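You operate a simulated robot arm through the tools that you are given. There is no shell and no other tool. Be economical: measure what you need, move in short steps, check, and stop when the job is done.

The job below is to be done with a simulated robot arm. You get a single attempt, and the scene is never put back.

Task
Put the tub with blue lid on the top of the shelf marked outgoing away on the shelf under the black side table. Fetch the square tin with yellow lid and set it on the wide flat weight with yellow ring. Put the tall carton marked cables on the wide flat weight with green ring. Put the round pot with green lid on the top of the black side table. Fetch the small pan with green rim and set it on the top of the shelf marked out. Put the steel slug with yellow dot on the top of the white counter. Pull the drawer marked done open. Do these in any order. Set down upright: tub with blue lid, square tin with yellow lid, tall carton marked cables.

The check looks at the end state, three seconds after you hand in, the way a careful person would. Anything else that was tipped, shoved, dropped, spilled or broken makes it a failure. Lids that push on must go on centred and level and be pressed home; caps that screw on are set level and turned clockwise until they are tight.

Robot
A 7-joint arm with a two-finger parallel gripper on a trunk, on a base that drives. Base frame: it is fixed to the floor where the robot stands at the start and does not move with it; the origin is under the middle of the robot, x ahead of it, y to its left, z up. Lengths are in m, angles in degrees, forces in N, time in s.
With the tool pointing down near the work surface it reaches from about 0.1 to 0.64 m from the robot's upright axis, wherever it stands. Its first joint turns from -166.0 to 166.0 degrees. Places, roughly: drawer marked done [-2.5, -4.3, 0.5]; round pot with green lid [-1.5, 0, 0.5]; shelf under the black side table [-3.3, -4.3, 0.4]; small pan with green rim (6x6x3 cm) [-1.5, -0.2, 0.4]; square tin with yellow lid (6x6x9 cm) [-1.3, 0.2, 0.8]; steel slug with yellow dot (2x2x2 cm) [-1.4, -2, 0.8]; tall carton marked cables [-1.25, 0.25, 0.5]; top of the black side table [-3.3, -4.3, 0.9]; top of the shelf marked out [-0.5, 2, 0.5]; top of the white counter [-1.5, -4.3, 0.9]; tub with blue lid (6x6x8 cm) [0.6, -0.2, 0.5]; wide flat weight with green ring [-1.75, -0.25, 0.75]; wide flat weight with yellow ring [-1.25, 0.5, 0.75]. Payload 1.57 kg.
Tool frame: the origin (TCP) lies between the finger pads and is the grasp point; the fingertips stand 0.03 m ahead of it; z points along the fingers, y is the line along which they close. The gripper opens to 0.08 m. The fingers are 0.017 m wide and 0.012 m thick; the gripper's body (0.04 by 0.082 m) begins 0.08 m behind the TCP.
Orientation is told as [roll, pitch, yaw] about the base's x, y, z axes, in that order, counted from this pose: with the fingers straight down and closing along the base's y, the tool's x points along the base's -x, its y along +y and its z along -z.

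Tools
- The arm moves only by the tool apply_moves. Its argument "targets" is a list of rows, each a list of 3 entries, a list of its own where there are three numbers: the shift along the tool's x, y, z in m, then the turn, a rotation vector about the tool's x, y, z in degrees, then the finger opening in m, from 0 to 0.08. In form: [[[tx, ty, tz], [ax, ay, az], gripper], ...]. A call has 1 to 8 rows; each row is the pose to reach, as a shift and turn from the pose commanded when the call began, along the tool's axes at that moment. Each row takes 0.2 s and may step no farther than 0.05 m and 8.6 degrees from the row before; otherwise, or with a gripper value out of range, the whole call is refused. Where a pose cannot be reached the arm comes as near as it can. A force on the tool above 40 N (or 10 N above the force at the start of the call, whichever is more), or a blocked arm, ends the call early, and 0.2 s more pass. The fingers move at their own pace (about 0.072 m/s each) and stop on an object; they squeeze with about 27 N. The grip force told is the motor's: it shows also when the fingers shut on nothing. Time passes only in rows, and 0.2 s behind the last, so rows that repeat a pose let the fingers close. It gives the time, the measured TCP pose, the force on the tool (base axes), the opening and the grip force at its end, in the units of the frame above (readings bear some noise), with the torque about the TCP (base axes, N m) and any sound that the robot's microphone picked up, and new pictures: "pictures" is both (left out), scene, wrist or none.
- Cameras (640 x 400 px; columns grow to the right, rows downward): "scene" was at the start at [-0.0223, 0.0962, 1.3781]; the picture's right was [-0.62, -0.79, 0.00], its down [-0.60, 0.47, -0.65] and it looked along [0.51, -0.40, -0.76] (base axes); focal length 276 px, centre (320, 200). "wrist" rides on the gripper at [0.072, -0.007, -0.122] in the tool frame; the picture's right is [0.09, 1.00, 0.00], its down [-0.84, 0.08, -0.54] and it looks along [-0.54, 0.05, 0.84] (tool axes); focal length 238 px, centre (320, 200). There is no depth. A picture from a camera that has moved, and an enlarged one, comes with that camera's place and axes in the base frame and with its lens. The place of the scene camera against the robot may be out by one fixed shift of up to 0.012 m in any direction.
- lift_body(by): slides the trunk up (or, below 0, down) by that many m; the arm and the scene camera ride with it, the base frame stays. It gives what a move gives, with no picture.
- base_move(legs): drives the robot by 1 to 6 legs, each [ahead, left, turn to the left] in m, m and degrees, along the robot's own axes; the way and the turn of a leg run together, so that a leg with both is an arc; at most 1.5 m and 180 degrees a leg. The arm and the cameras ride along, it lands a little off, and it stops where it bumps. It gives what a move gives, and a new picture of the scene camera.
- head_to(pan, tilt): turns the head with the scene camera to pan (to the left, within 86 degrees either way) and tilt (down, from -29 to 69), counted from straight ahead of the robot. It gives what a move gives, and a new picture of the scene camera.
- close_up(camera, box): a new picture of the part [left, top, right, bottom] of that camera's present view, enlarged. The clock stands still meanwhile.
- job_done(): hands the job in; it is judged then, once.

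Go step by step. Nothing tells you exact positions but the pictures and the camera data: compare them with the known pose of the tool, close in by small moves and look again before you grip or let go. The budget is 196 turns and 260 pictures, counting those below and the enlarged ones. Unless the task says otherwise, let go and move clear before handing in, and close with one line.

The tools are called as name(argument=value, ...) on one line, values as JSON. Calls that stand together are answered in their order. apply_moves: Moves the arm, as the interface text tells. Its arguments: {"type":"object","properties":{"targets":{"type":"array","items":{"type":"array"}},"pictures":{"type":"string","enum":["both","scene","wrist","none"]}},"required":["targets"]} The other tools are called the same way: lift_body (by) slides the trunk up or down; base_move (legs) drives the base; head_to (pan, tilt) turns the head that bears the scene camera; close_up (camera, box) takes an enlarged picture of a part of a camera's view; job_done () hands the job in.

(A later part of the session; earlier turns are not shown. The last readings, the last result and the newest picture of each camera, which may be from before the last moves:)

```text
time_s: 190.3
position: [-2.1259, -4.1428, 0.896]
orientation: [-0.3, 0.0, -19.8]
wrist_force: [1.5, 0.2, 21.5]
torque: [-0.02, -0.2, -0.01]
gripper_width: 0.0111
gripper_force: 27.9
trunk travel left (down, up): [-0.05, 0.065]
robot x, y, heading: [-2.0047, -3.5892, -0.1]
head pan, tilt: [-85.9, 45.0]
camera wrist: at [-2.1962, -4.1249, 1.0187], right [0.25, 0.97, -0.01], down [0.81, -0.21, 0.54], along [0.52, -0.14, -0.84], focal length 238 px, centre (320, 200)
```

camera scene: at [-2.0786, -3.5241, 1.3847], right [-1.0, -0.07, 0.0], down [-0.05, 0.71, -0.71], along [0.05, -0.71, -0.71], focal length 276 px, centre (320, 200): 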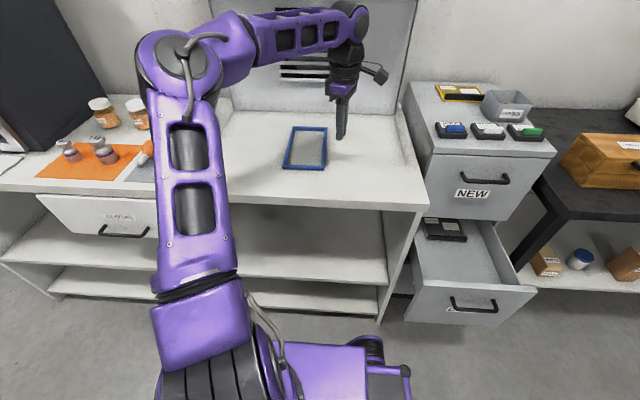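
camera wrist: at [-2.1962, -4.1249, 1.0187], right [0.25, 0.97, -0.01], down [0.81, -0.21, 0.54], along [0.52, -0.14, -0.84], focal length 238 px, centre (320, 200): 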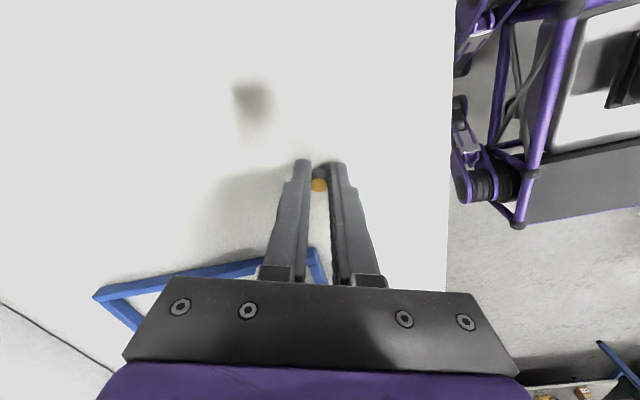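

Contact with the counter. Releasing and lifting.

apply_moves(targets=[[[0, 0, -0.001], [0, 0, 0], 0.0], [[0, 0, -0.001], [0, 0, 0], 0.03], [[0, 0, -0.001], [0, 0, 0], 0.03], [[0, 0, -0.04], [0, 0, 0], 0.03], [[0, 0, -0.08], [0, 0, 0], 0.03], [[0, 0, -0.12], [0, 0, 0], 0.03]], pictures="wrist")

```text
time_s: 191.7
position: [-2.1267, -4.1427, 1.0149]
orientation: [0.0, 0.1, -20.0]
wrist_force: [-0.1, 0.4, -0.8]
torque: [0.01, 0.02, -0.01]
gripper_width: 0.0301
gripper_force: 0.0
trunk travel left (down, up): [-0.05, 0.065]
robot x, y, heading: [-2.0024, -3.584, 0.1]
head pan, tilt: [-85.9, 45.0]
camera wrist: at [-2.1958, -4.1254, 1.1378], right [0.25, 0.97, 0.0], down [0.81, -0.21, 0.54], along [0.52, -0.14, -0.84], focal length 238 px, centre (320, 200)
```

wrist: 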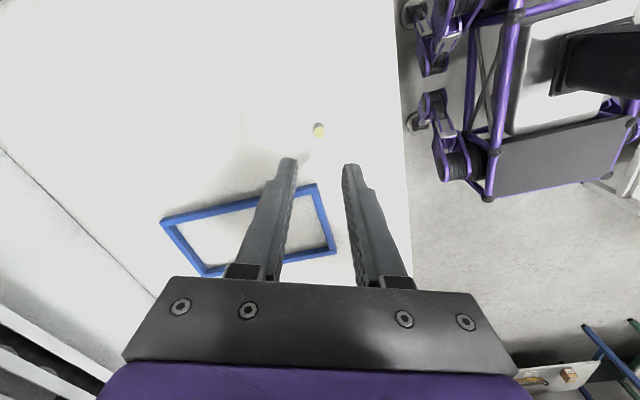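

Slug placed. Now to the middle grey table with the remaining four items.

apply_moves(targets=[[[0, 0.045, 0], [0, 0, 0], 0.06], [[0, 0.09, 0], [0, 0, 0], 0.08], [[0, 0.135, 0], [0, 0, 0], 0.08], [[0, 0.16, 0], [0, 0, 0], 0.08]], pictures="none")

base_move(legs=[[0, 0.32, 0], [1.45, 0, 0], [0, 1.5, 0], [0, 1.5, 0], [0, 0, -90]])

head_to(pan=-75, tilt=40)

```text
time_s: 192.7
position: [-2.0721, -3.9924, 1.013]
orientation: [0.0, 0.0, -19.9]
wrist_force: [-0.5, 0.3, 0.0]
torque: [0.02, -0.06, -0.01]
gripper_width: 0.0799
gripper_force: 0.1
trunk travel left (down, up): [-0.05, 0.065]
robot x, y, heading: [-2.001, -3.5876, -0.1]
head pan, tilt: [-85.9, 45.0]
```

```text
time_s: 235.5
position: [-1.0921, -0.1801, 1.0133]
orientation: [0.0, 0.1, -108.0]
wrist_force: [-0.5, -1.3, 0.4]
torque: [0.02, 0.0, 0.04]
gripper_width: 0.08
gripper_force: 0.1
trunk travel left (down, up): [-0.05, 0.065]
robot x, y, heading: [-0.6858, -0.2363, -88.4]
head pan, tilt: [-85.9, 45.0]
camera scene: at [-0.6209, -0.1486, 1.3847], right [-0.1, 0.99, 0.0], down [0.7, 0.07, -0.71], along [-0.7, -0.07, -0.71], focal length 276 px, centre (320, 200)
```

scene: 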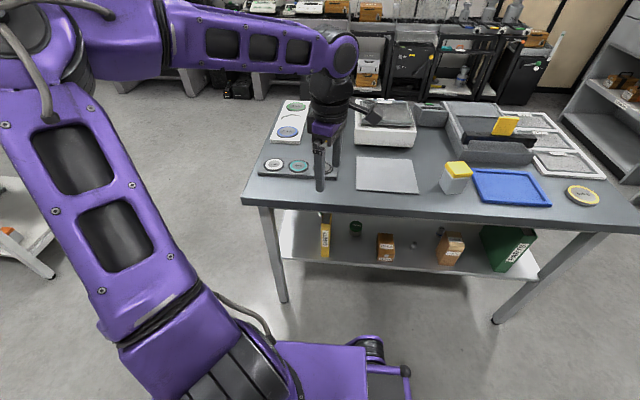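

```text
time_s: 236.3
position: [-1.092, -0.1811, 1.0131]
orientation: [0.1, 0.1, -108.0]
wrist_force: [0.1, -0.7, -0.8]
torque: [0.02, 0.02, -0.02]
gripper_width: 0.08
gripper_force: 0.1
trunk travel left (down, up): [-0.05, 0.065]
robot x, y, heading: [-0.6835, -0.2367, -88.0]
head pan, tilt: [-75.0, 40.0]
camera scene: at [-0.6214, -0.1648, 1.392], right [-0.29, 0.96, 0.0], down [0.62, 0.19, -0.77], along [-0.73, -0.22, -0.64], focal length 276 px, centre (320, 200)
```

scene: 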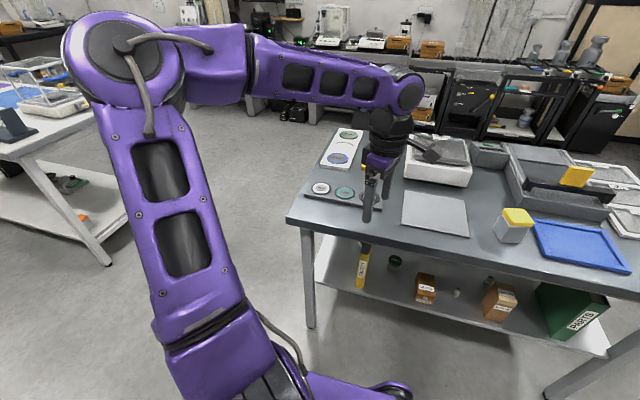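

apply_moves(targets=[[[-0.045, 0.014, 0], [0, 0, 0], 0.08], [[-0.09, 0.028, 0], [0, 0, 0], 0.08], [[-0.135, 0.042, 0], [0, 0, 0], 0.08], [[-0.18, 0.056, 0], [0, 0, 0], 0.08], [[-0.225, 0.07, 0], [0, 0, 0], 0.08]], pictures="none")

close_up(camera="scene", box=[280, 110, 480, 235])

close_up(camera="scene", box=[330, 220, 490, 320])

```text
time_s: 237.5
position: [-1.0958, -0.4208, 1.0102]
orientation: [0.0, 0.1, -108.2]
wrist_force: [0.8, -0.2, 0.2]
torque: [-0.02, 0.01, 0.01]
gripper_width: 0.0801
gripper_force: 0.0
trunk travel left (down, up): [-0.05, 0.065]
robot x, y, heading: [-0.6857, -0.2401, -88.3]
head pan, tilt: [-75.0, 40.0]
```

```text
3.20 times, centred on (380, 172) of scene
camera zoom: at [-0.6215, -0.1647, 1.392], right [-0.29, 0.96, 0.0], down [0.62, 0.19, -0.77], along [-0.73, -0.22, -0.64], focal length 884 px, centre (128, 288)
```

zoom: 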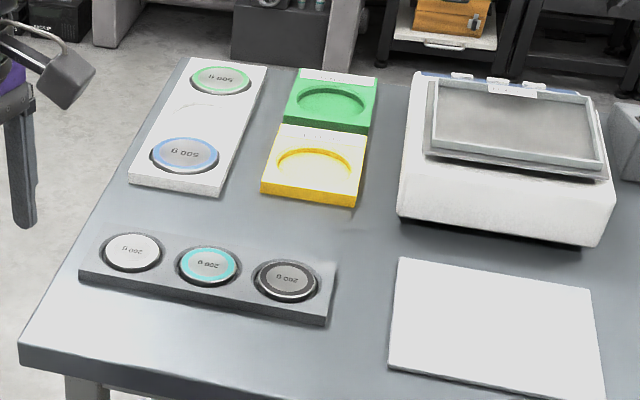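

```text
4.00 times, centred on (410, 270) of scene
camera zoom: at [-0.6215, -0.1647, 1.392], right [-0.29, 0.96, 0.0], down [0.62, 0.19, -0.77], along [-0.73, -0.22, -0.64], focal length 1104 px, centre (-40, -80)
```

zoom: 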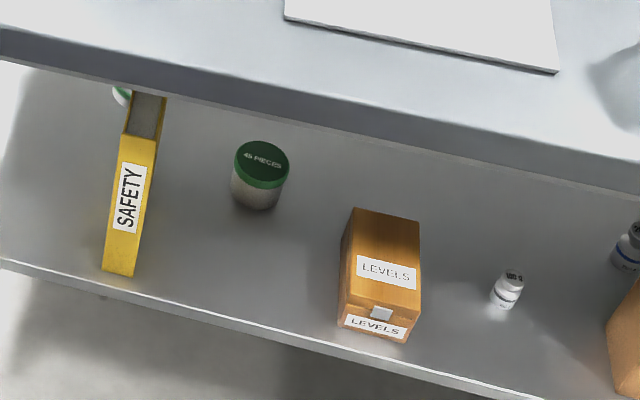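

The tin and both weights are located. First the tin: I'll move along the table and view it with the wrist camera.

base_move(legs=[[-0.4, 0, -1.7]])

apply_moves(targets=[[[0.034, -0.033, 0], [0, 0, -2.5], 0.08], [[0.068, -0.066, 0], [0, 0, -5], 0.08], [[0.102, -0.099, 0], [0, 0, -7.5], 0.08], [[0.136, -0.132, 0], [0, 0, -10], 0.08], [[0.17, -0.165, 0], [0, 0, -12.5], 0.08], [[0.204, -0.198, 0], [0, 0, -15], 0.08], [[0.237, -0.23, 0], [0, 0, -18], 0.08]])

```text
time_s: 240.0
position: [-1.107, -0.0081, 1.0113]
orientation: [0.0, 0.1, -109.2]
wrist_force: [0.1, -0.5, 0.5]
torque: [-0.01, 0.0, 0.04]
gripper_width: 0.0801
gripper_force: 0.1
trunk travel left (down, up): [-0.05, 0.065]
robot x, y, heading: [-0.6903, 0.1664, -89.2]
head pan, tilt: [-75.0, 40.0]
camera scene: at [-0.6281, 0.2376, 1.392], right [-0.27, 0.96, 0.0], down [0.62, 0.17, -0.77], along [-0.74, -0.21, -0.64], focal length 276 px, centre (320, 200)
```

scene: 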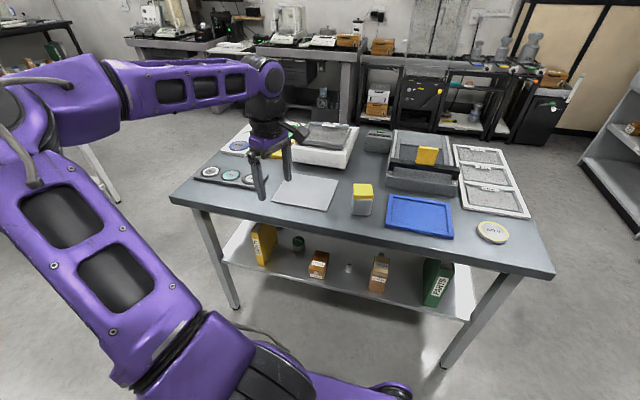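

```text
time_s: 241.6
position: [-1.2462, 0.2952, 1.0129]
orientation: [0.0, 0.2, -91.2]
wrist_force: [0.0, 0.5, -0.3]
torque: [0.05, -0.01, -0.02]
gripper_width: 0.0799
gripper_force: 0.0
trunk travel left (down, up): [-0.05, 0.065]
robot x, y, heading: [-0.6933, 0.1665, -89.3]
head pan, tilt: [-75.0, 40.0]
camera scene: at [-0.6279, 0.2374, 1.392], right [-0.27, 0.96, 0.0], down [0.62, 0.17, -0.77], along [-0.74, -0.21, -0.64], focal length 276 px, centre (320, 200)
camera wrist: at [-1.2514, 0.3654, 1.1364], right [1.0, 0.07, 0.0], down [0.06, -0.84, 0.54], along [0.04, -0.54, -0.84], focal length 238 px, centre (320, 200)
```

scene: 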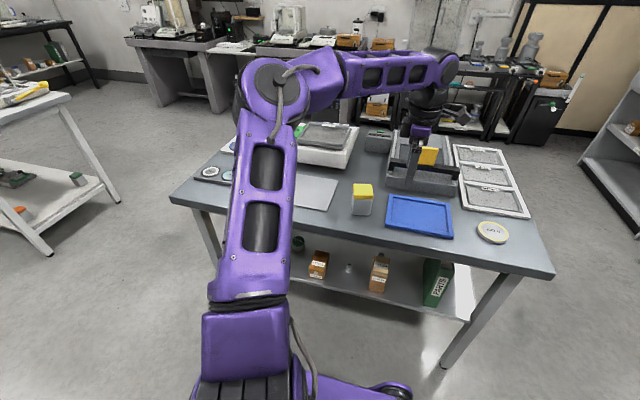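
wrist: 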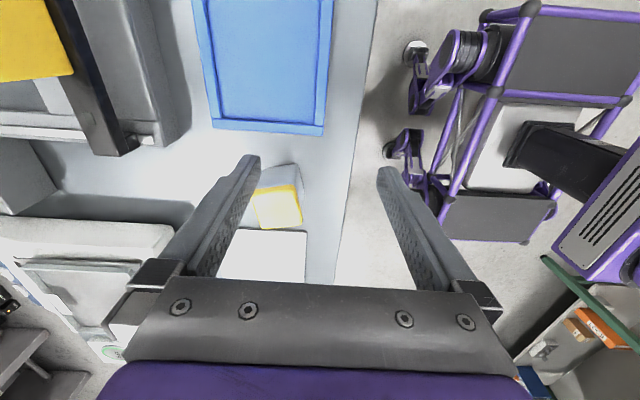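

Lid top triangulates to about (-1.29, 0.187, 0.89). I'll move above the tin, turned about 8° to match it.

apply_moves(targets=[[[-0.036, -0.014, 0.01], [0, 0, -3], 0.08], [[-0.072, -0.028, 0.025], [0, 0, -6], 0.08], [[-0.108, -0.042, 0.04], [0, 0, -8], 0.08]])

```text
time_s: 242.4
position: [-1.291, 0.1848, 0.9746]
orientation: [0.0, 0.0, -83.2]
wrist_force: [-0.9, 0.1, 0.2]
torque: [-0.01, 0.04, -0.04]
gripper_width: 0.0802
gripper_force: 0.1
trunk travel left (down, up): [-0.05, 0.065]
robot x, y, heading: [-0.688, 0.1634, -89.8]
head pan, tilt: [-75.0, 40.0]
camera scene: at [-0.628, 0.2378, 1.392], right [-0.27, 0.96, 0.0], down [0.62, 0.17, -0.77], along [-0.74, -0.21, -0.64], focal length 276 px, centre (320, 200)
camera wrist: at [-1.3051, 0.2543, 1.0975], right [0.98, 0.21, 0.0], down [0.18, -0.82, 0.54], along [0.11, -0.53, -0.84], focal length 238 px, centre (320, 200)
```

scene: 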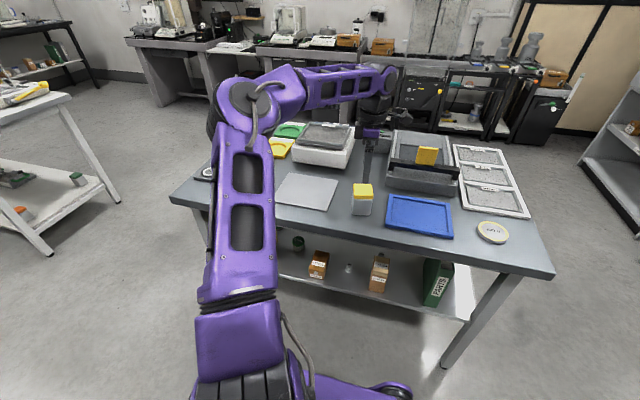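
wrist: 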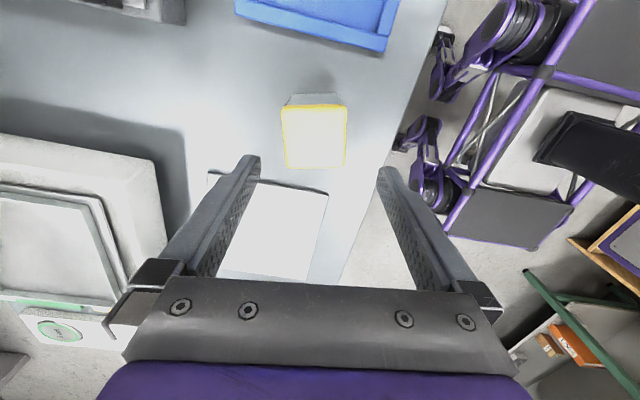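

Well aligned; a 5 mm correction, then descend around the tin.

apply_moves(targets=[[[0.003, -0.005, 0.03], [0, 0, 0], 0.08], [[0.003, -0.005, 0.07], [0, 0, 0], 0.08], [[0.003, -0.005, 0.11], [0, 0, 0], 0.08], [[0.003, -0.005, 0.13], [0, 0, 0], 0.08]], pictures="wrist")

```text
time_s: 243.4
position: [-1.2954, 0.1888, 0.8427]
orientation: [0.1, 0.1, -83.2]
wrist_force: [0.9, 1.2, -0.4]
torque: [0.02, -0.01, 0.0]
gripper_width: 0.0802
gripper_force: 0.1
trunk travel left (down, up): [-0.05, 0.065]
robot x, y, heading: [-0.6919, 0.1673, -89.7]
head pan, tilt: [-75.0, 40.0]
camera wrist: at [-1.3107, 0.2585, 0.9656], right [0.98, 0.21, 0.0], down [0.18, -0.82, 0.54], along [0.11, -0.53, -0.84], focal length 238 px, centre (320, 200)
```

wrist: 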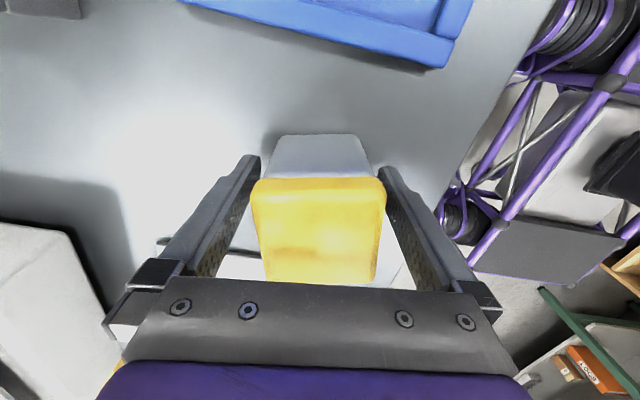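

apply_moves(targets=[[[0, 0, 0.006], [0, 0, 0], 0.06], [[0, 0, 0.006], [0, 0, 0], 0.0], [[0, 0, 0.006], [0, 0, 0], 0.0], [[0, 0, 0.006], [0, 0, 0], 0.0], [[0, 0, -0.01], [0, 0, 0], 0.0], [[0, 0, -0.03], [0, 0, 0], 0.0]], pictures="wrist")

```text
time_s: 244.8
position: [-1.2964, 0.1886, 0.8725]
orientation: [-0.1, 0.1, -83.3]
wrist_force: [0.5, -0.3, -2.7]
torque: [0.02, -0.02, 0.02]
gripper_width: 0.0591
gripper_force: 26.5
trunk travel left (down, up): [-0.05, 0.065]
robot x, y, heading: [-0.6936, 0.1595, -89.4]
head pan, tilt: [-75.0, 40.0]
camera wrist: at [-1.3116, 0.2577, 0.9955], right [0.98, 0.21, 0.0], down [0.17, -0.82, 0.54], along [0.11, -0.53, -0.84], focal length 238 px, centre (320, 200)
```

wrist: 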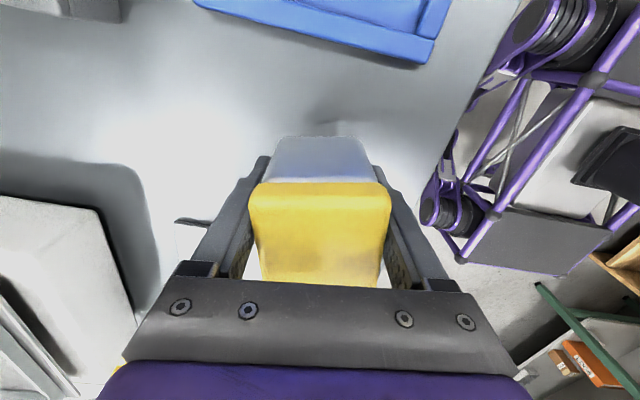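

Tin lifted, lid and body together. Raising it and driving along to the yellow-ring weight.

apply_moves(targets=[[[0, 0.01, -0.045], [0, 0, 0], 0.0], [[0, 0.02, -0.09], [0, 0, 0], 0.0]], pictures="none")

base_move(legs=[[-0.42, 0, 0]])

head_to(pan=-75, tilt=50)

close_up(camera="wrist", box=[0, 0, 640, 400])

```text
time_s: 245.4
position: [-1.2762, 0.1916, 0.9636]
orientation: [0.1, 0.0, -83.1]
wrist_force: [1.1, 0.1, -1.5]
torque: [-0.01, -0.01, 0.0]
gripper_width: 0.0593
gripper_force: 27.3
trunk travel left (down, up): [-0.05, 0.065]
robot x, y, heading: [-0.6901, 0.1649, -89.6]
head pan, tilt: [-75.0, 40.0]
```

```text
time_s: 248.0
position: [-1.2799, 0.612, 0.9621]
orientation: [0.1, 0.1, -83.1]
wrist_force: [0.2, -0.5, -1.0]
torque: [0.01, -0.02, 0.0]
gripper_width: 0.0592
gripper_force: 27.2
trunk travel left (down, up): [-0.05, 0.065]
robot x, y, heading: [-0.6965, 0.5874, -89.6]
head pan, tilt: [-75.0, 40.0]
camera scene: at [-0.6324, 0.658, 1.392], right [-0.27, 0.96, 0.0], down [0.62, 0.17, -0.77], along [-0.74, -0.21, -0.64], focal length 276 px, centre (320, 200)
```

scene: 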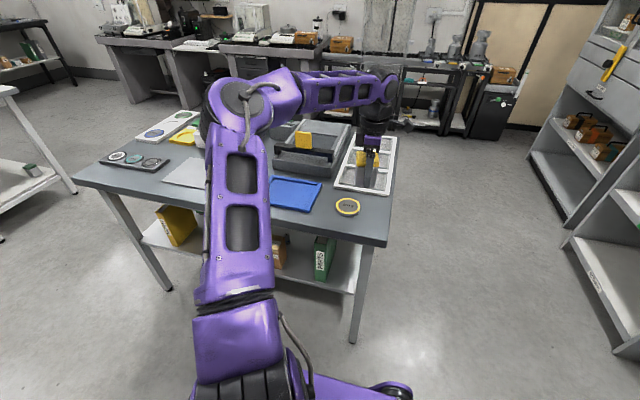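

```text
time_s: 248.7
position: [-1.2795, 0.6119, 0.9611]
orientation: [0.1, 0.1, -83.2]
wrist_force: [-0.3, -0.1, -1.2]
torque: [-0.02, -0.01, 0.0]
gripper_width: 0.0592
gripper_force: 27.2
trunk travel left (down, up): [-0.05, 0.065]
robot x, y, heading: [-0.6916, 0.5882, -89.6]
head pan, tilt: [-75.0, 50.0]
camera scene: at [-0.6247, 0.6602, 1.3779], right [-0.27, 0.96, 0.0], down [0.74, 0.21, -0.64], along [-0.62, -0.17, -0.77], focal length 276 px, centre (320, 200)
```

scene: 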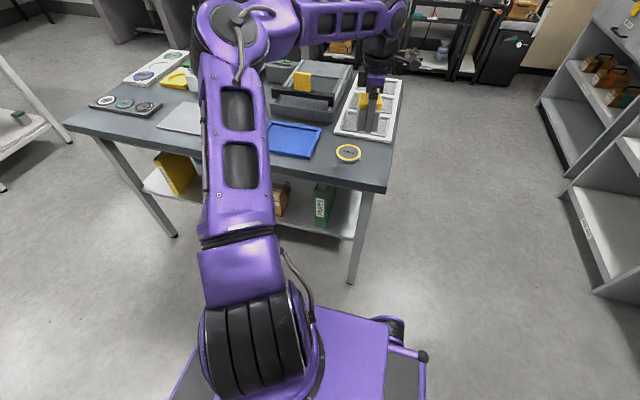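

```text
1.00 times, centred on (320, 200) of wrist (not enlarged: the box is as wide or as high as the picture)
camera zoom: at [-1.2955, 0.6806, 1.0853], right [0.98, 0.21, 0.0], down [0.18, -0.82, 0.54], along [0.11, -0.53, -0.84], focal length 238 px, centre (320, 200)
```

zoom: 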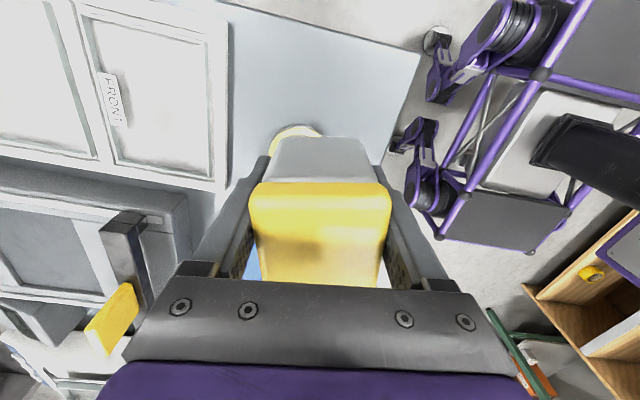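

apply_moves(targets=[[[-0.04, 0, 0], [0, 0, 0], 0.0], [[-0.075, 0, 0], [0, 0, 0], 0.0]], pictures="none")

close_up(camera="wrist", box=[200, 40, 440, 190])

```text
time_s: 249.3
position: [-1.2706, 0.537, 0.9629]
orientation: [0.1, 0.1, -83.3]
wrist_force: [-0.7, -0.4, -1.3]
torque: [0.01, 0.02, 0.02]
gripper_width: 0.0591
gripper_force: 27.2
trunk travel left (down, up): [-0.05, 0.065]
robot x, y, heading: [-0.6969, 0.5852, -89.6]
head pan, tilt: [-75.0, 50.0]
```

```text
2.67 times, centred on (320, 115) of wrist
camera zoom: at [-1.2861, 0.6057, 1.0865], right [0.98, 0.21, 0.0], down [0.17, -0.82, 0.54], along [0.11, -0.53, -0.84], focal length 636 px, centre (320, 427)
```

zoom: 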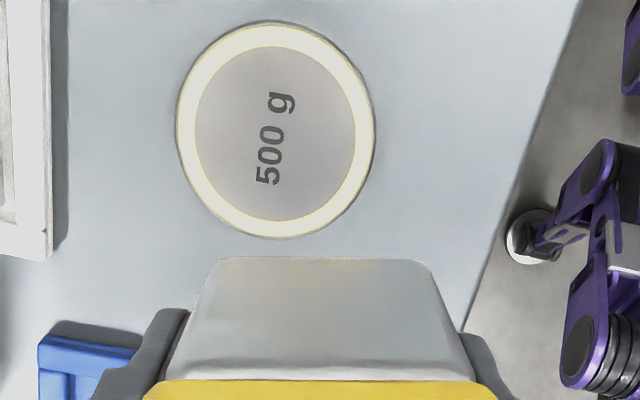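

Ring centre measures (-1.2955, 0.565). Moving over it and lowering most of the way.

apply_moves(targets=[[[0.032, -0.0214, 0.01], [0, 0, 0], 0.0], [[0.032, -0.0214, 0.05], [0, 0, 0], 0.0], [[0.032, -0.0214, 0.09], [0, 0, 0], 0.0]], pictures="both")

```text
time_s: 250.1
position: [-1.2975, 0.5649, 0.8729]
orientation: [0.0, 0.1, -83.2]
wrist_force: [0.2, -0.1, -1.3]
torque: [0.03, -0.01, -0.01]
gripper_width: 0.0591
gripper_force: 26.9
trunk travel left (down, up): [-0.05, 0.065]
robot x, y, heading: [-0.6967, 0.5878, -89.3]
head pan, tilt: [-75.0, 50.0]
camera scene: at [-0.6245, 0.6602, 1.3779], right [-0.27, 0.96, 0.0], down [0.74, 0.21, -0.64], along [-0.62, -0.17, -0.77], focal length 276 px, centre (320, 200)
camera wrist: at [-1.3126, 0.6343, 0.9962], right [0.98, 0.21, 0.0], down [0.18, -0.82, 0.54], along [0.11, -0.53, -0.84], focal length 238 px, centre (320, 200)
```

scene: 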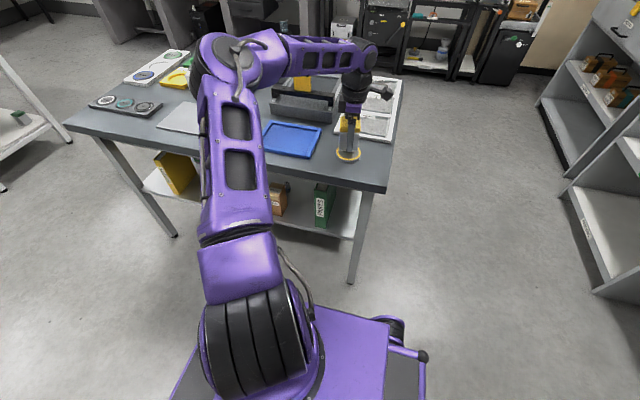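
wrist: 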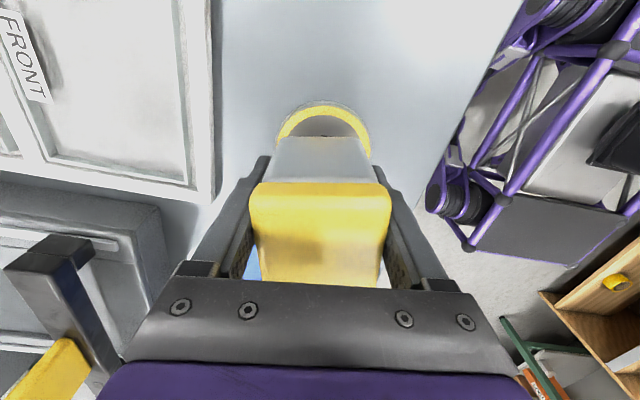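

Centred. Lowering to contact in small steps.

apply_moves(targets=[[[0, 0, 0.008], [0, 0, 0], 0.0], [[0, 0, 0.015], [0, 0, 0], 0.0], [[0, 0, 0.018], [0, 0, 0], 0.0]], pictures="wrist")

```text
time_s: 250.9
position: [-1.2956, 0.5652, 0.8546]
orientation: [0.0, 0.1, -83.2]
wrist_force: [0.0, -0.8, -0.8]
torque: [0.03, -0.01, 0.01]
gripper_width: 0.0592
gripper_force: 27.1
trunk travel left (down, up): [-0.05, 0.065]
robot x, y, heading: [-0.6951, 0.5871, -89.3]
head pan, tilt: [-75.0, 50.0]
camera wrist: at [-1.3115, 0.6352, 0.9775], right [0.98, 0.21, 0.0], down [0.18, -0.82, 0.54], along [0.11, -0.53, -0.84], focal length 238 px, centre (320, 200)
```

wrist: 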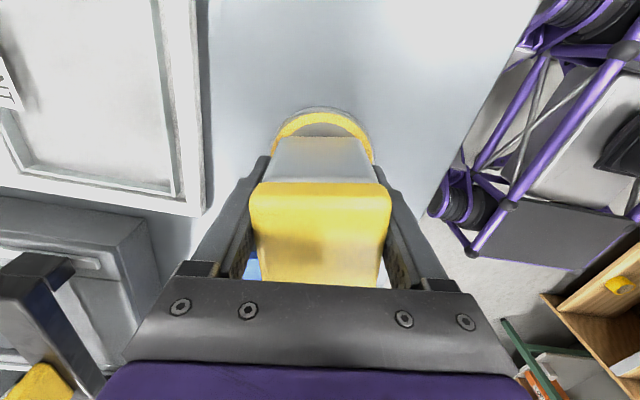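

apply_moves(targets=[[[0, 0, 0.004], [0, 0, 0], 0.0], [[0, 0, 0.007], [0, 0, 0], 0.0]], pictures="none")

apply_moves(targets=[[[0, 0, 0.003], [0, 0, 0], 0.0], [[0, 0, 0.005], [0, 0, 0], 0.0]], pictures="wrist")

```text
time_s: 251.5
position: [-1.2969, 0.567, 0.85]
orientation: [-0.1, 0.2, -83.2]
wrist_force: [0.7, -0.8, 12.5]
torque: [-0.11, -0.13, 0.15]
gripper_width: 0.0589
gripper_force: 27.3
trunk travel left (down, up): [-0.05, 0.065]
robot x, y, heading: [-0.6983, 0.5897, -89.7]
head pan, tilt: [-75.0, 50.0]
```

```text
time_s: 252.1
position: [-1.2958, 0.5678, 0.8447]
orientation: [-0.1, 0.2, -83.3]
wrist_force: [-1.6, 2.0, 21.8]
torque: [-0.19, -0.07, 0.09]
gripper_width: 0.0571
gripper_force: 26.8
trunk travel left (down, up): [-0.05, 0.065]
robot x, y, heading: [-0.6966, 0.588, -89.6]
head pan, tilt: [-75.0, 50.0]
camera wrist: at [-1.3106, 0.6359, 0.9671], right [0.98, 0.21, 0.0], down [0.18, -0.82, 0.54], along [0.11, -0.53, -0.84], focal length 238 px, centre (320, 200)
```

wrist: 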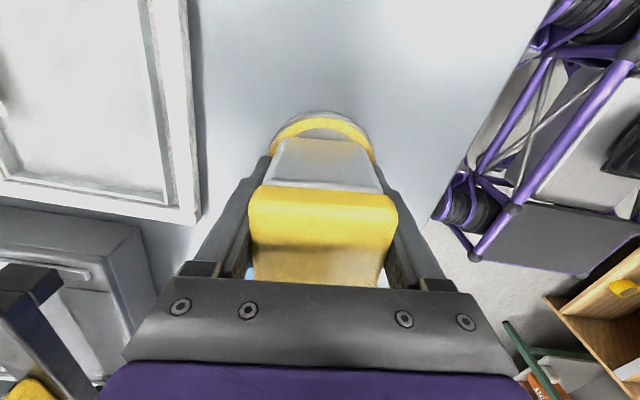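

In contact. Opening and rising.

apply_moves(targets=[[[0, 0, -0.002], [0, 0, 0], 0.0], [[0, 0, -0.002], [0, 0, 0], 0.07], [[0, 0, -0.002], [0, 0, 0], 0.08], [[0, 0, -0.002], [0, 0, 0], 0.08], [[0, 0, -0.03], [0, 0, 0], 0.08], [[0, 0, -0.07], [0, 0, 0], 0.08], [[0, 0, -0.11], [0, 0, 0], 0.08], [[0, 0, -0.15], [0, 0, 0], 0.08]], pictures="both")

```text
time_s: 253.9
position: [-1.2965, 0.5691, 0.9948]
orientation: [0.1, 0.1, -83.3]
wrist_force: [0.9, -0.8, -0.3]
torque: [0.0, 0.01, -0.01]
gripper_width: 0.08
gripper_force: 0.1
trunk travel left (down, up): [-0.05, 0.065]
robot x, y, heading: [-0.6983, 0.5858, -89.5]
head pan, tilt: [-75.0, 50.0]
camera scene: at [-0.6247, 0.6602, 1.3778], right [-0.27, 0.96, 0.0], down [0.74, 0.21, -0.64], along [-0.62, -0.17, -0.77], focal length 276 px, centre (320, 200)
camera wrist: at [-1.3115, 0.6364, 1.1169], right [0.98, 0.21, 0.0], down [0.17, -0.82, 0.54], along [0.11, -0.53, -0.84], focal length 238 px, centre (320, 200)
```

scene: 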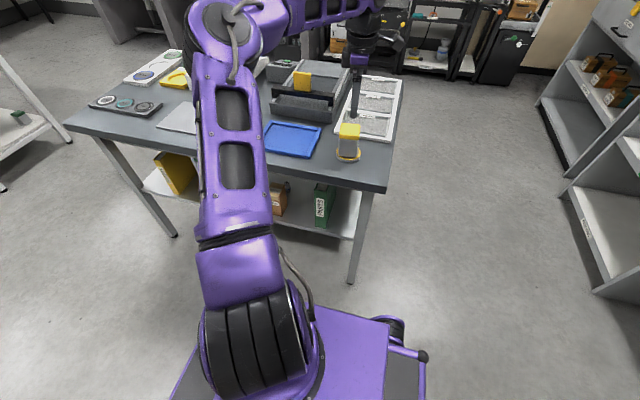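
wrist: 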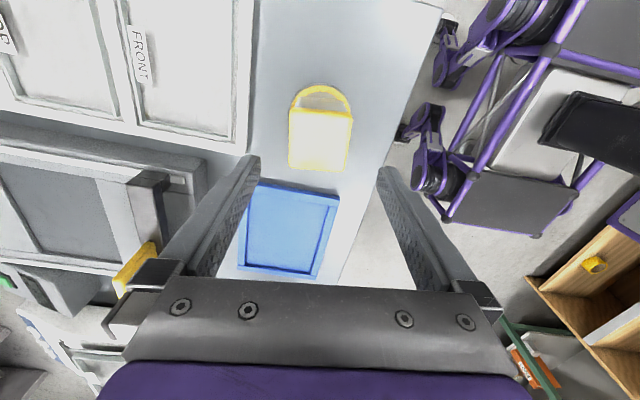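

The tin stands on the ring weight. Next are the lower-shelf items, so I'll back off and tilt the tool to face the lower shelf.

base_move(legs=[[0, 0.25, 0], [0.3, 0, -0.5]])

apply_moves(targets=[[[-0.01, 0.01, 0], [0, 0, 8.5], 0.08], [[-0.02, 0.02, 0], [0, 0, 17], 0.08], [[-0.03, 0.03, 0], [0, 0, 25.5], 0.08], [[-0.03, 0.04, 0], [0, 0, 34], 0.08], [[-0.03, 0.05, 0], [0, 0, 42.5], 0.08], [[-0.03, 0.06, 0], [0, 0, 51], 0.08], [[-0.03, 0.07, 0], [0, 0, 59.5], 0.08], [[-0.03, 0.08, 0], [0, 0, 68], 0.08]], pictures="none")

apply_moves(targets=[[[0, 0, 0.02], [0, 0, 8.5], 0.08], [[0, 0, 0.05], [0, 0, 17], 0.08], [[0, 0, 0.08], [0, 0, 25.5], 0.08], [[0, 0, 0.1], [0, 0, 29], 0.08]], pictures="scene")

```text
time_s: 258.5
position: [-1.0464, 0.2711, 0.9921]
orientation: [-0.1, 0.2, -83.7]
wrist_force: [-0.1, 1.0, 0.0]
torque: [-0.03, -0.02, 0.07]
gripper_width: 0.0801
gripper_force: 0.0
trunk travel left (down, up): [-0.05, 0.065]
robot x, y, heading: [-0.4457, 0.2865, -89.9]
head pan, tilt: [-75.0, 50.0]
camera scene: at [-0.3743, 0.3601, 1.3778], right [-0.26, 0.97, 0.0], down [0.74, 0.2, -0.64], along [-0.62, -0.17, -0.77], focal length 276 px, centre (320, 200)
```

scene: 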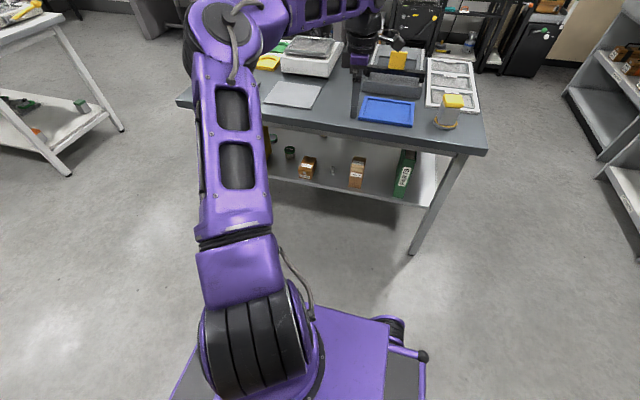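

```text
time_s: 260.3
position: [-0.9641, 0.2522, 0.9937]
orientation: [-0.2, 0.1, -151.9]
wrist_force: [0.0, 0.5, -0.4]
torque: [-0.02, 0.0, -0.01]
gripper_width: 0.0798
gripper_force: 0.1
trunk travel left (down, up): [-0.05, 0.065]
robot x, y, heading: [-0.4525, 0.287, -89.7]
head pan, tilt: [-75.0, 50.0]
```

```text
time_s: 261.3
position: [-0.9625, 0.2529, 0.8922]
orientation: [-0.1, 0.1, 179.2]
wrist_force: [-0.3, -0.2, 0.3]
torque: [-0.01, -0.01, 0.02]
gripper_width: 0.0802
gripper_force: 0.1
trunk travel left (down, up): [-0.05, 0.065]
robot x, y, heading: [-0.4464, 0.2829, -90.0]
head pan, tilt: [-75.0, 50.0]
camera scene: at [-0.3742, 0.36, 1.3779], right [-0.26, 0.97, 0.0], down [0.74, 0.2, -0.64], along [-0.62, -0.17, -0.77], focal length 276 px, centre (320, 200)
```

scene: 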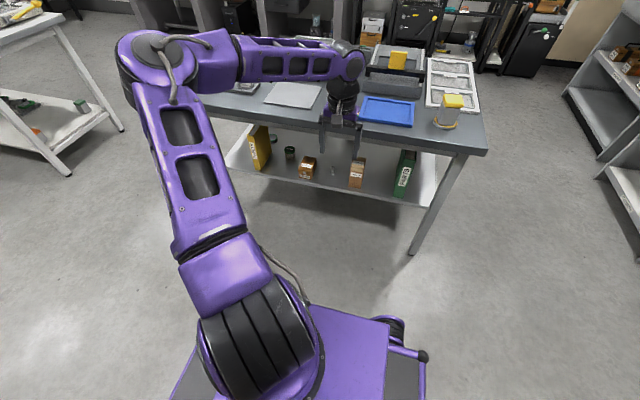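

apply_moves(targets=[[[0, 0, 0.045], [0, -7.5, 0], 0.08], [[0, 0, 0.09], [0, -15, 0], 0.08], [[0, 0, 0.135], [0, -22.5, 0], 0.08], [[0, 0, 0.18], [0, -30, 0], 0.08], [[0, 0, 0.225], [0, -37.5, 0], 0.08], [[0, 0, 0.27], [0, -45, 0], 0.08], [[0, 0, 0.315], [0, -52.5, 0], 0.08], [[0, 0, 0.36], [0, -60, 0], 0.08]], pictures="both")

```text
time_s: 263.1
position: [-0.9636, 0.2544, 0.5352]
orientation: [-0.3, -60.1, 179.5]
wrist_force: [-0.3, 0.2, 0.7]
torque: [0.02, 0.0, -0.03]
gripper_width: 0.0799
gripper_force: 0.1
trunk travel left (down, up): [-0.05, 0.065]
robot x, y, heading: [-0.4472, 0.285, -89.7]
head pan, tilt: [-75.0, 50.0]
camera scene: at [-0.3741, 0.3601, 1.3779], right [-0.26, 0.97, 0.0], down [0.74, 0.2, -0.64], along [-0.62, -0.17, -0.77], focal length 276 px, centre (320, 200)
camera wrist: at [-0.8221, 0.2582, 0.5347], right [0.03, -1.0, -0.08], down [0.05, -0.08, 1.0], along [-1.0, -0.04, 0.05], focal length 238 px, centre (320, 200)
```

scene: 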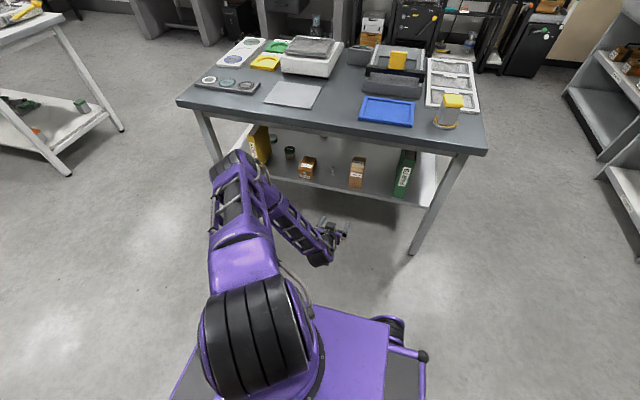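
wrist: 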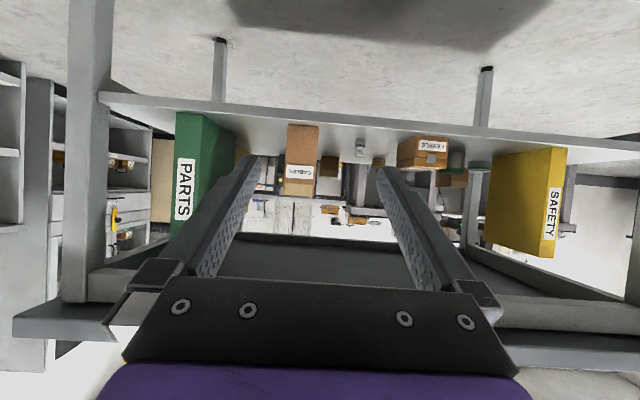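

close_up(camera="wrist", box=[260, 90, 500, 240])

close_up(camera="scene", box=[230, 110, 430, 235])

```text
2.67 times, centred on (380, 165) of wrist
camera zoom: at [-0.8221, 0.2582, 0.5347], right [0.03, -1.0, -0.08], down [0.05, -0.08, 1.0], along [-1.0, -0.04, 0.05], focal length 636 px, centre (160, 293)
```

zoom: 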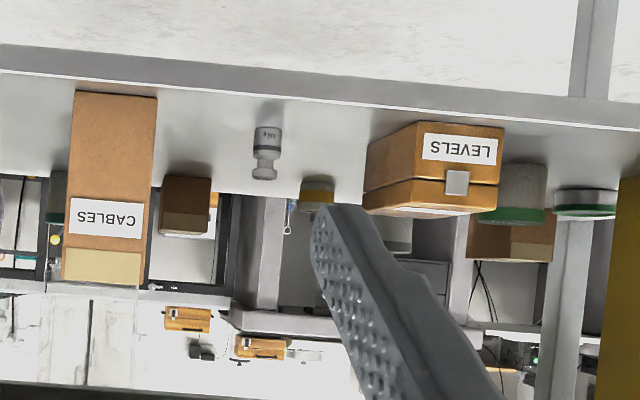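

```text
3.20 times, centred on (330, 172) of scene
camera zoom: at [-0.3741, 0.3601, 1.3779], right [-0.26, 0.97, 0.0], down [0.74, 0.2, -0.64], along [-0.62, -0.17, -0.77], focal length 884 px, centre (288, 288)
```

zoom: 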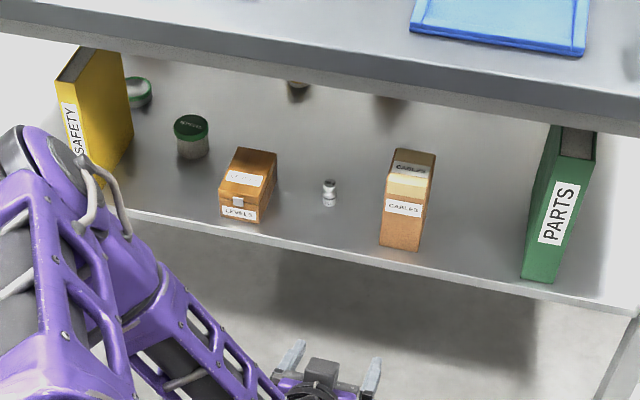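

Carton measured: front face x≈-1.255, y≈0.281, z 0.425–0.552. I'll align and drive partway in.

apply_moves(targets=[[[0.0348, -0.027, 0.02], [0, 0, 0], 0.08]], pictures="none")

base_move(legs=[[0, -0.14, 0]])

apply_moves(targets=[[[-0.02, 0, 0.0348], [0, 0, 0], 0.08], [[-0.035, 0, 0.0609], [0, 0, 0], 0.08]], pictures="wrist")

```text
time_s: 263.5
position: [-0.9644, 0.2803, 0.4938]
orientation: [-0.1, -60.0, 179.4]
wrist_force: [0.8, -0.3, 0.0]
torque: [0.01, -0.02, 0.01]
gripper_width: 0.08
gripper_force: 0.1
trunk travel left (down, up): [-0.05, 0.065]
robot x, y, heading: [-0.4474, 0.2829, -89.8]
head pan, tilt: [-75.0, 50.0]
```

```text
time_s: 265.6
position: [-1.105, 0.2825, 0.4955]
orientation: [-0.2, -59.9, 179.5]
wrist_force: [-0.6, 0.3, -0.6]
torque: [0.01, 0.04, 0.0]
gripper_width: 0.0801
gripper_force: 0.0
trunk travel left (down, up): [-0.05, 0.065]
robot x, y, heading: [-0.5888, 0.2823, -90.1]
head pan, tilt: [-75.0, 50.0]
camera scene: at [-0.5156, 0.3597, 1.3778], right [-0.26, 0.97, 0.0], down [0.74, 0.2, -0.64], along [-0.62, -0.17, -0.77], focal length 276 px, centre (320, 200)
```

scene: 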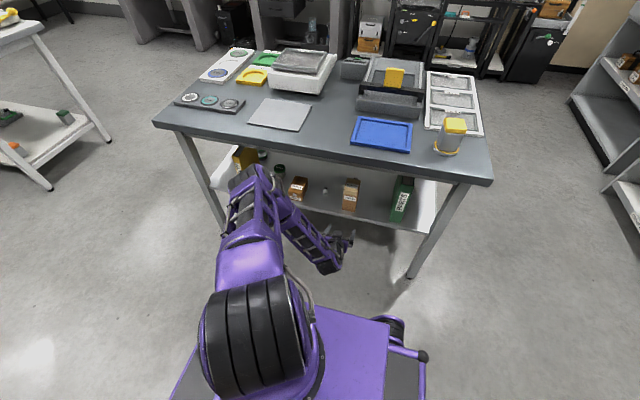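

```text
time_s: 266.1
position: [-1.1775, 0.2816, 0.4952]
orientation: [-0.1, -60.1, 179.4]
wrist_force: [-0.8, -0.3, -0.2]
torque: [-0.02, 0.0, -0.01]
gripper_width: 0.0799
gripper_force: 0.0
trunk travel left (down, up): [-0.05, 0.065]
robot x, y, heading: [-0.5848, 0.2846, -90.0]
head pan, tilt: [-75.0, 50.0]
camera wrist: at [-1.0351, 0.2861, 0.4959], right [0.03, -1.0, -0.08], down [0.05, -0.08, 1.0], along [-1.0, -0.04, 0.05], focal length 238 px, centre (320, 200)
```

wrist: 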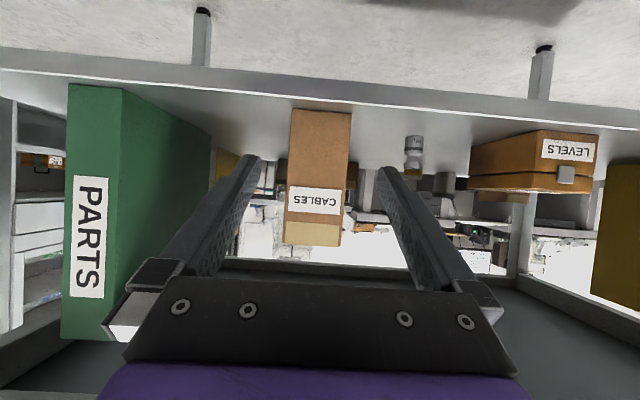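

Aligned. Advancing 10 cm and checking.

apply_moves(targets=[[[-0.0167, 0, 0.029], [0, 0, 0], 0.08], [[-0.0333, 0, 0.058], [0, 0, 0], 0.08], [[-0.05, 0, 0.087], [0, 0, 0], 0.08]], pictures="both")

```text
time_s: 266.9
position: [-1.2779, 0.2834, 0.4965]
orientation: [-0.4, -59.9, 179.5]
wrist_force: [0.5, 1.1, 0.1]
torque: [0.0, -0.02, 0.0]
gripper_width: 0.0802
gripper_force: 0.0
trunk travel left (down, up): [-0.05, 0.065]
robot x, y, heading: [-0.5909, 0.2875, -90.0]
head pan, tilt: [-75.0, 50.0]
camera scene: at [-0.5155, 0.3597, 1.3778], right [-0.26, 0.97, 0.0], down [0.74, 0.2, -0.64], along [-0.62, -0.17, -0.77], focal length 276 px, centre (320, 200)
camera wrist: at [-1.1352, 0.2864, 0.4963], right [0.03, -1.0, -0.08], down [0.05, -0.08, 1.0], along [-1.0, -0.04, 0.05], focal length 238 px, centre (320, 200)
```

scene: 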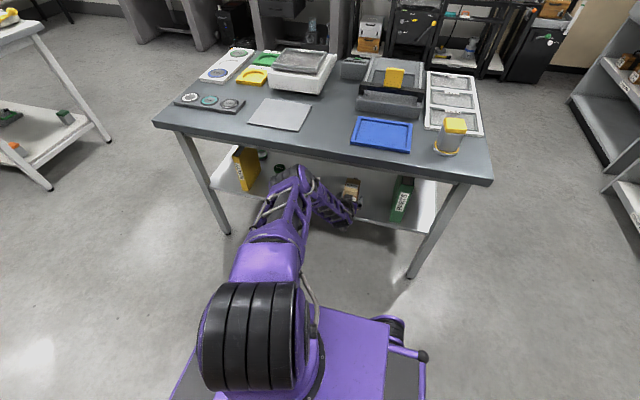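
wrist: 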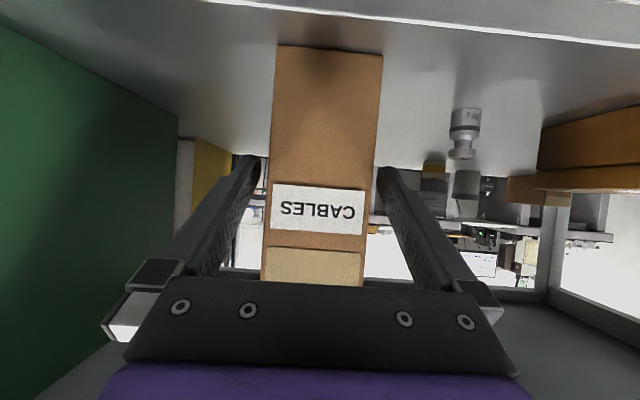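

apply_moves(targets=[[[0, 0, 0], [0, 0, 0], 0.0], [[0, 0, 0], [0, 0, 0], 0.0], [[0, 0, 0], [0, 0, 0], 0.0], [[-0.0087, 0, -0.005], [0, 0, 0], 0.0], [[-0.0174, 0, -0.01], [0, 0, 0], 0.0], [[-0.0305, 0, -0.0175], [0, 0, 0], 0.0]], pictures="wrist")

```text
time_s: 268.4
position: [-1.2754, 0.2846, 0.5309]
orientation: [-0.2, -59.9, 179.4]
wrist_force: [0.5, 0.2, -1.2]
torque: [-0.02, 0.0, 0.0]
gripper_width: 0.0578
gripper_force: 27.5
trunk travel left (down, up): [-0.05, 0.065]
robot x, y, heading: [-0.588, 0.283, -90.1]
head pan, tilt: [-75.0, 50.0]
camera wrist: at [-1.1344, 0.2875, 0.5306], right [0.03, -1.0, -0.08], down [0.05, -0.08, 1.0], along [-1.0, -0.04, 0.05], focal length 238 px, centre (320, 200)
```

wrist: 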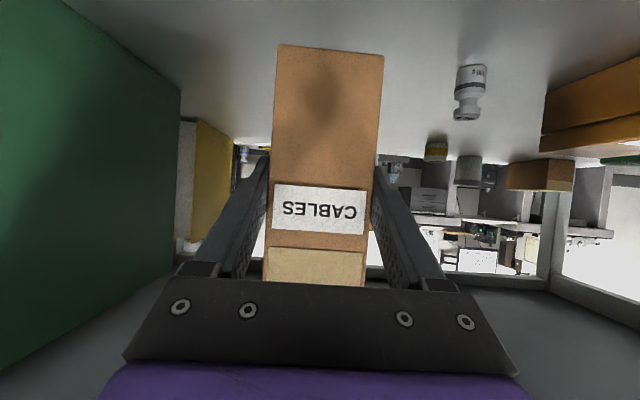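

Carton lifted. I'll back out, raise it, and drive round to the south side of the table where the green-ring weight is.

base_move(legs=[[0, 0.4, 0]])

apply_moves(targets=[[[-0.03, 0, -0.034], [0, 0, 0], 0.0], [[-0.06, 0, -0.068], [0, 0, 0], 0.0], [[-0.09, 0, -0.102], [0, 0, 0], 0.0], [[-0.12, 0, -0.136], [0, 0, 0], 0.0], [[-0.15, 0, -0.17], [0, 0, 0], 0.0], [[-0.18, 0, -0.204], [0, 0, 0], 0.0], [[-0.21, 0, -0.237], [0, 0, 0], 0.0]], pictures="wrist")

```text
time_s: 272.8
position: [-0.8695, 0.2815, 0.531]
orientation: [-0.2, -59.9, 179.7]
wrist_force: [0.3, 0.0, -1.9]
torque: [0.01, -0.04, -0.02]
gripper_width: 0.0577
gripper_force: 27.1
trunk travel left (down, up): [-0.05, 0.065]
robot x, y, heading: [-0.1843, 0.2884, -89.5]
head pan, tilt: [-75.0, 50.0]
camera scene: at [-0.1095, 0.3615, 1.3778], right [-0.26, 0.96, 0.0], down [0.74, 0.2, -0.64], along [-0.62, -0.17, -0.77], focal length 276 px, centre (320, 200)
```

scene: 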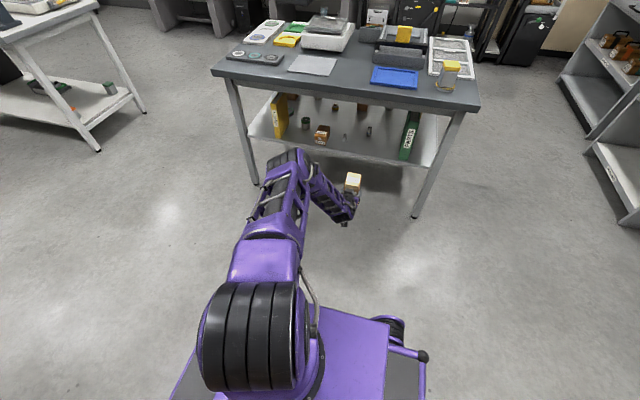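

```text
time_s: 274.4
position: [-0.7719, 0.2826, 0.8284]
orientation: [-0.2, -59.9, 179.7]
wrist_force: [0.5, -0.7, -1.1]
torque: [-0.02, -0.04, -0.03]
gripper_width: 0.0576
gripper_force: 26.7
trunk travel left (down, up): [-0.05, 0.065]
robot x, y, heading: [-0.1827, 0.2902, -89.7]
head pan, tilt: [-75.0, 50.0]
camera wrist: at [-0.6299, 0.2871, 0.8294], right [0.04, -1.0, -0.08], down [0.05, -0.08, 1.0], along [-1.0, -0.04, 0.05], focal length 238 px, centre (320, 200)
```

wrist: 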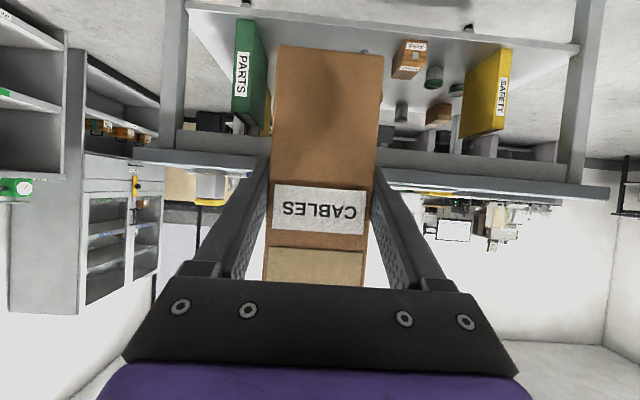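

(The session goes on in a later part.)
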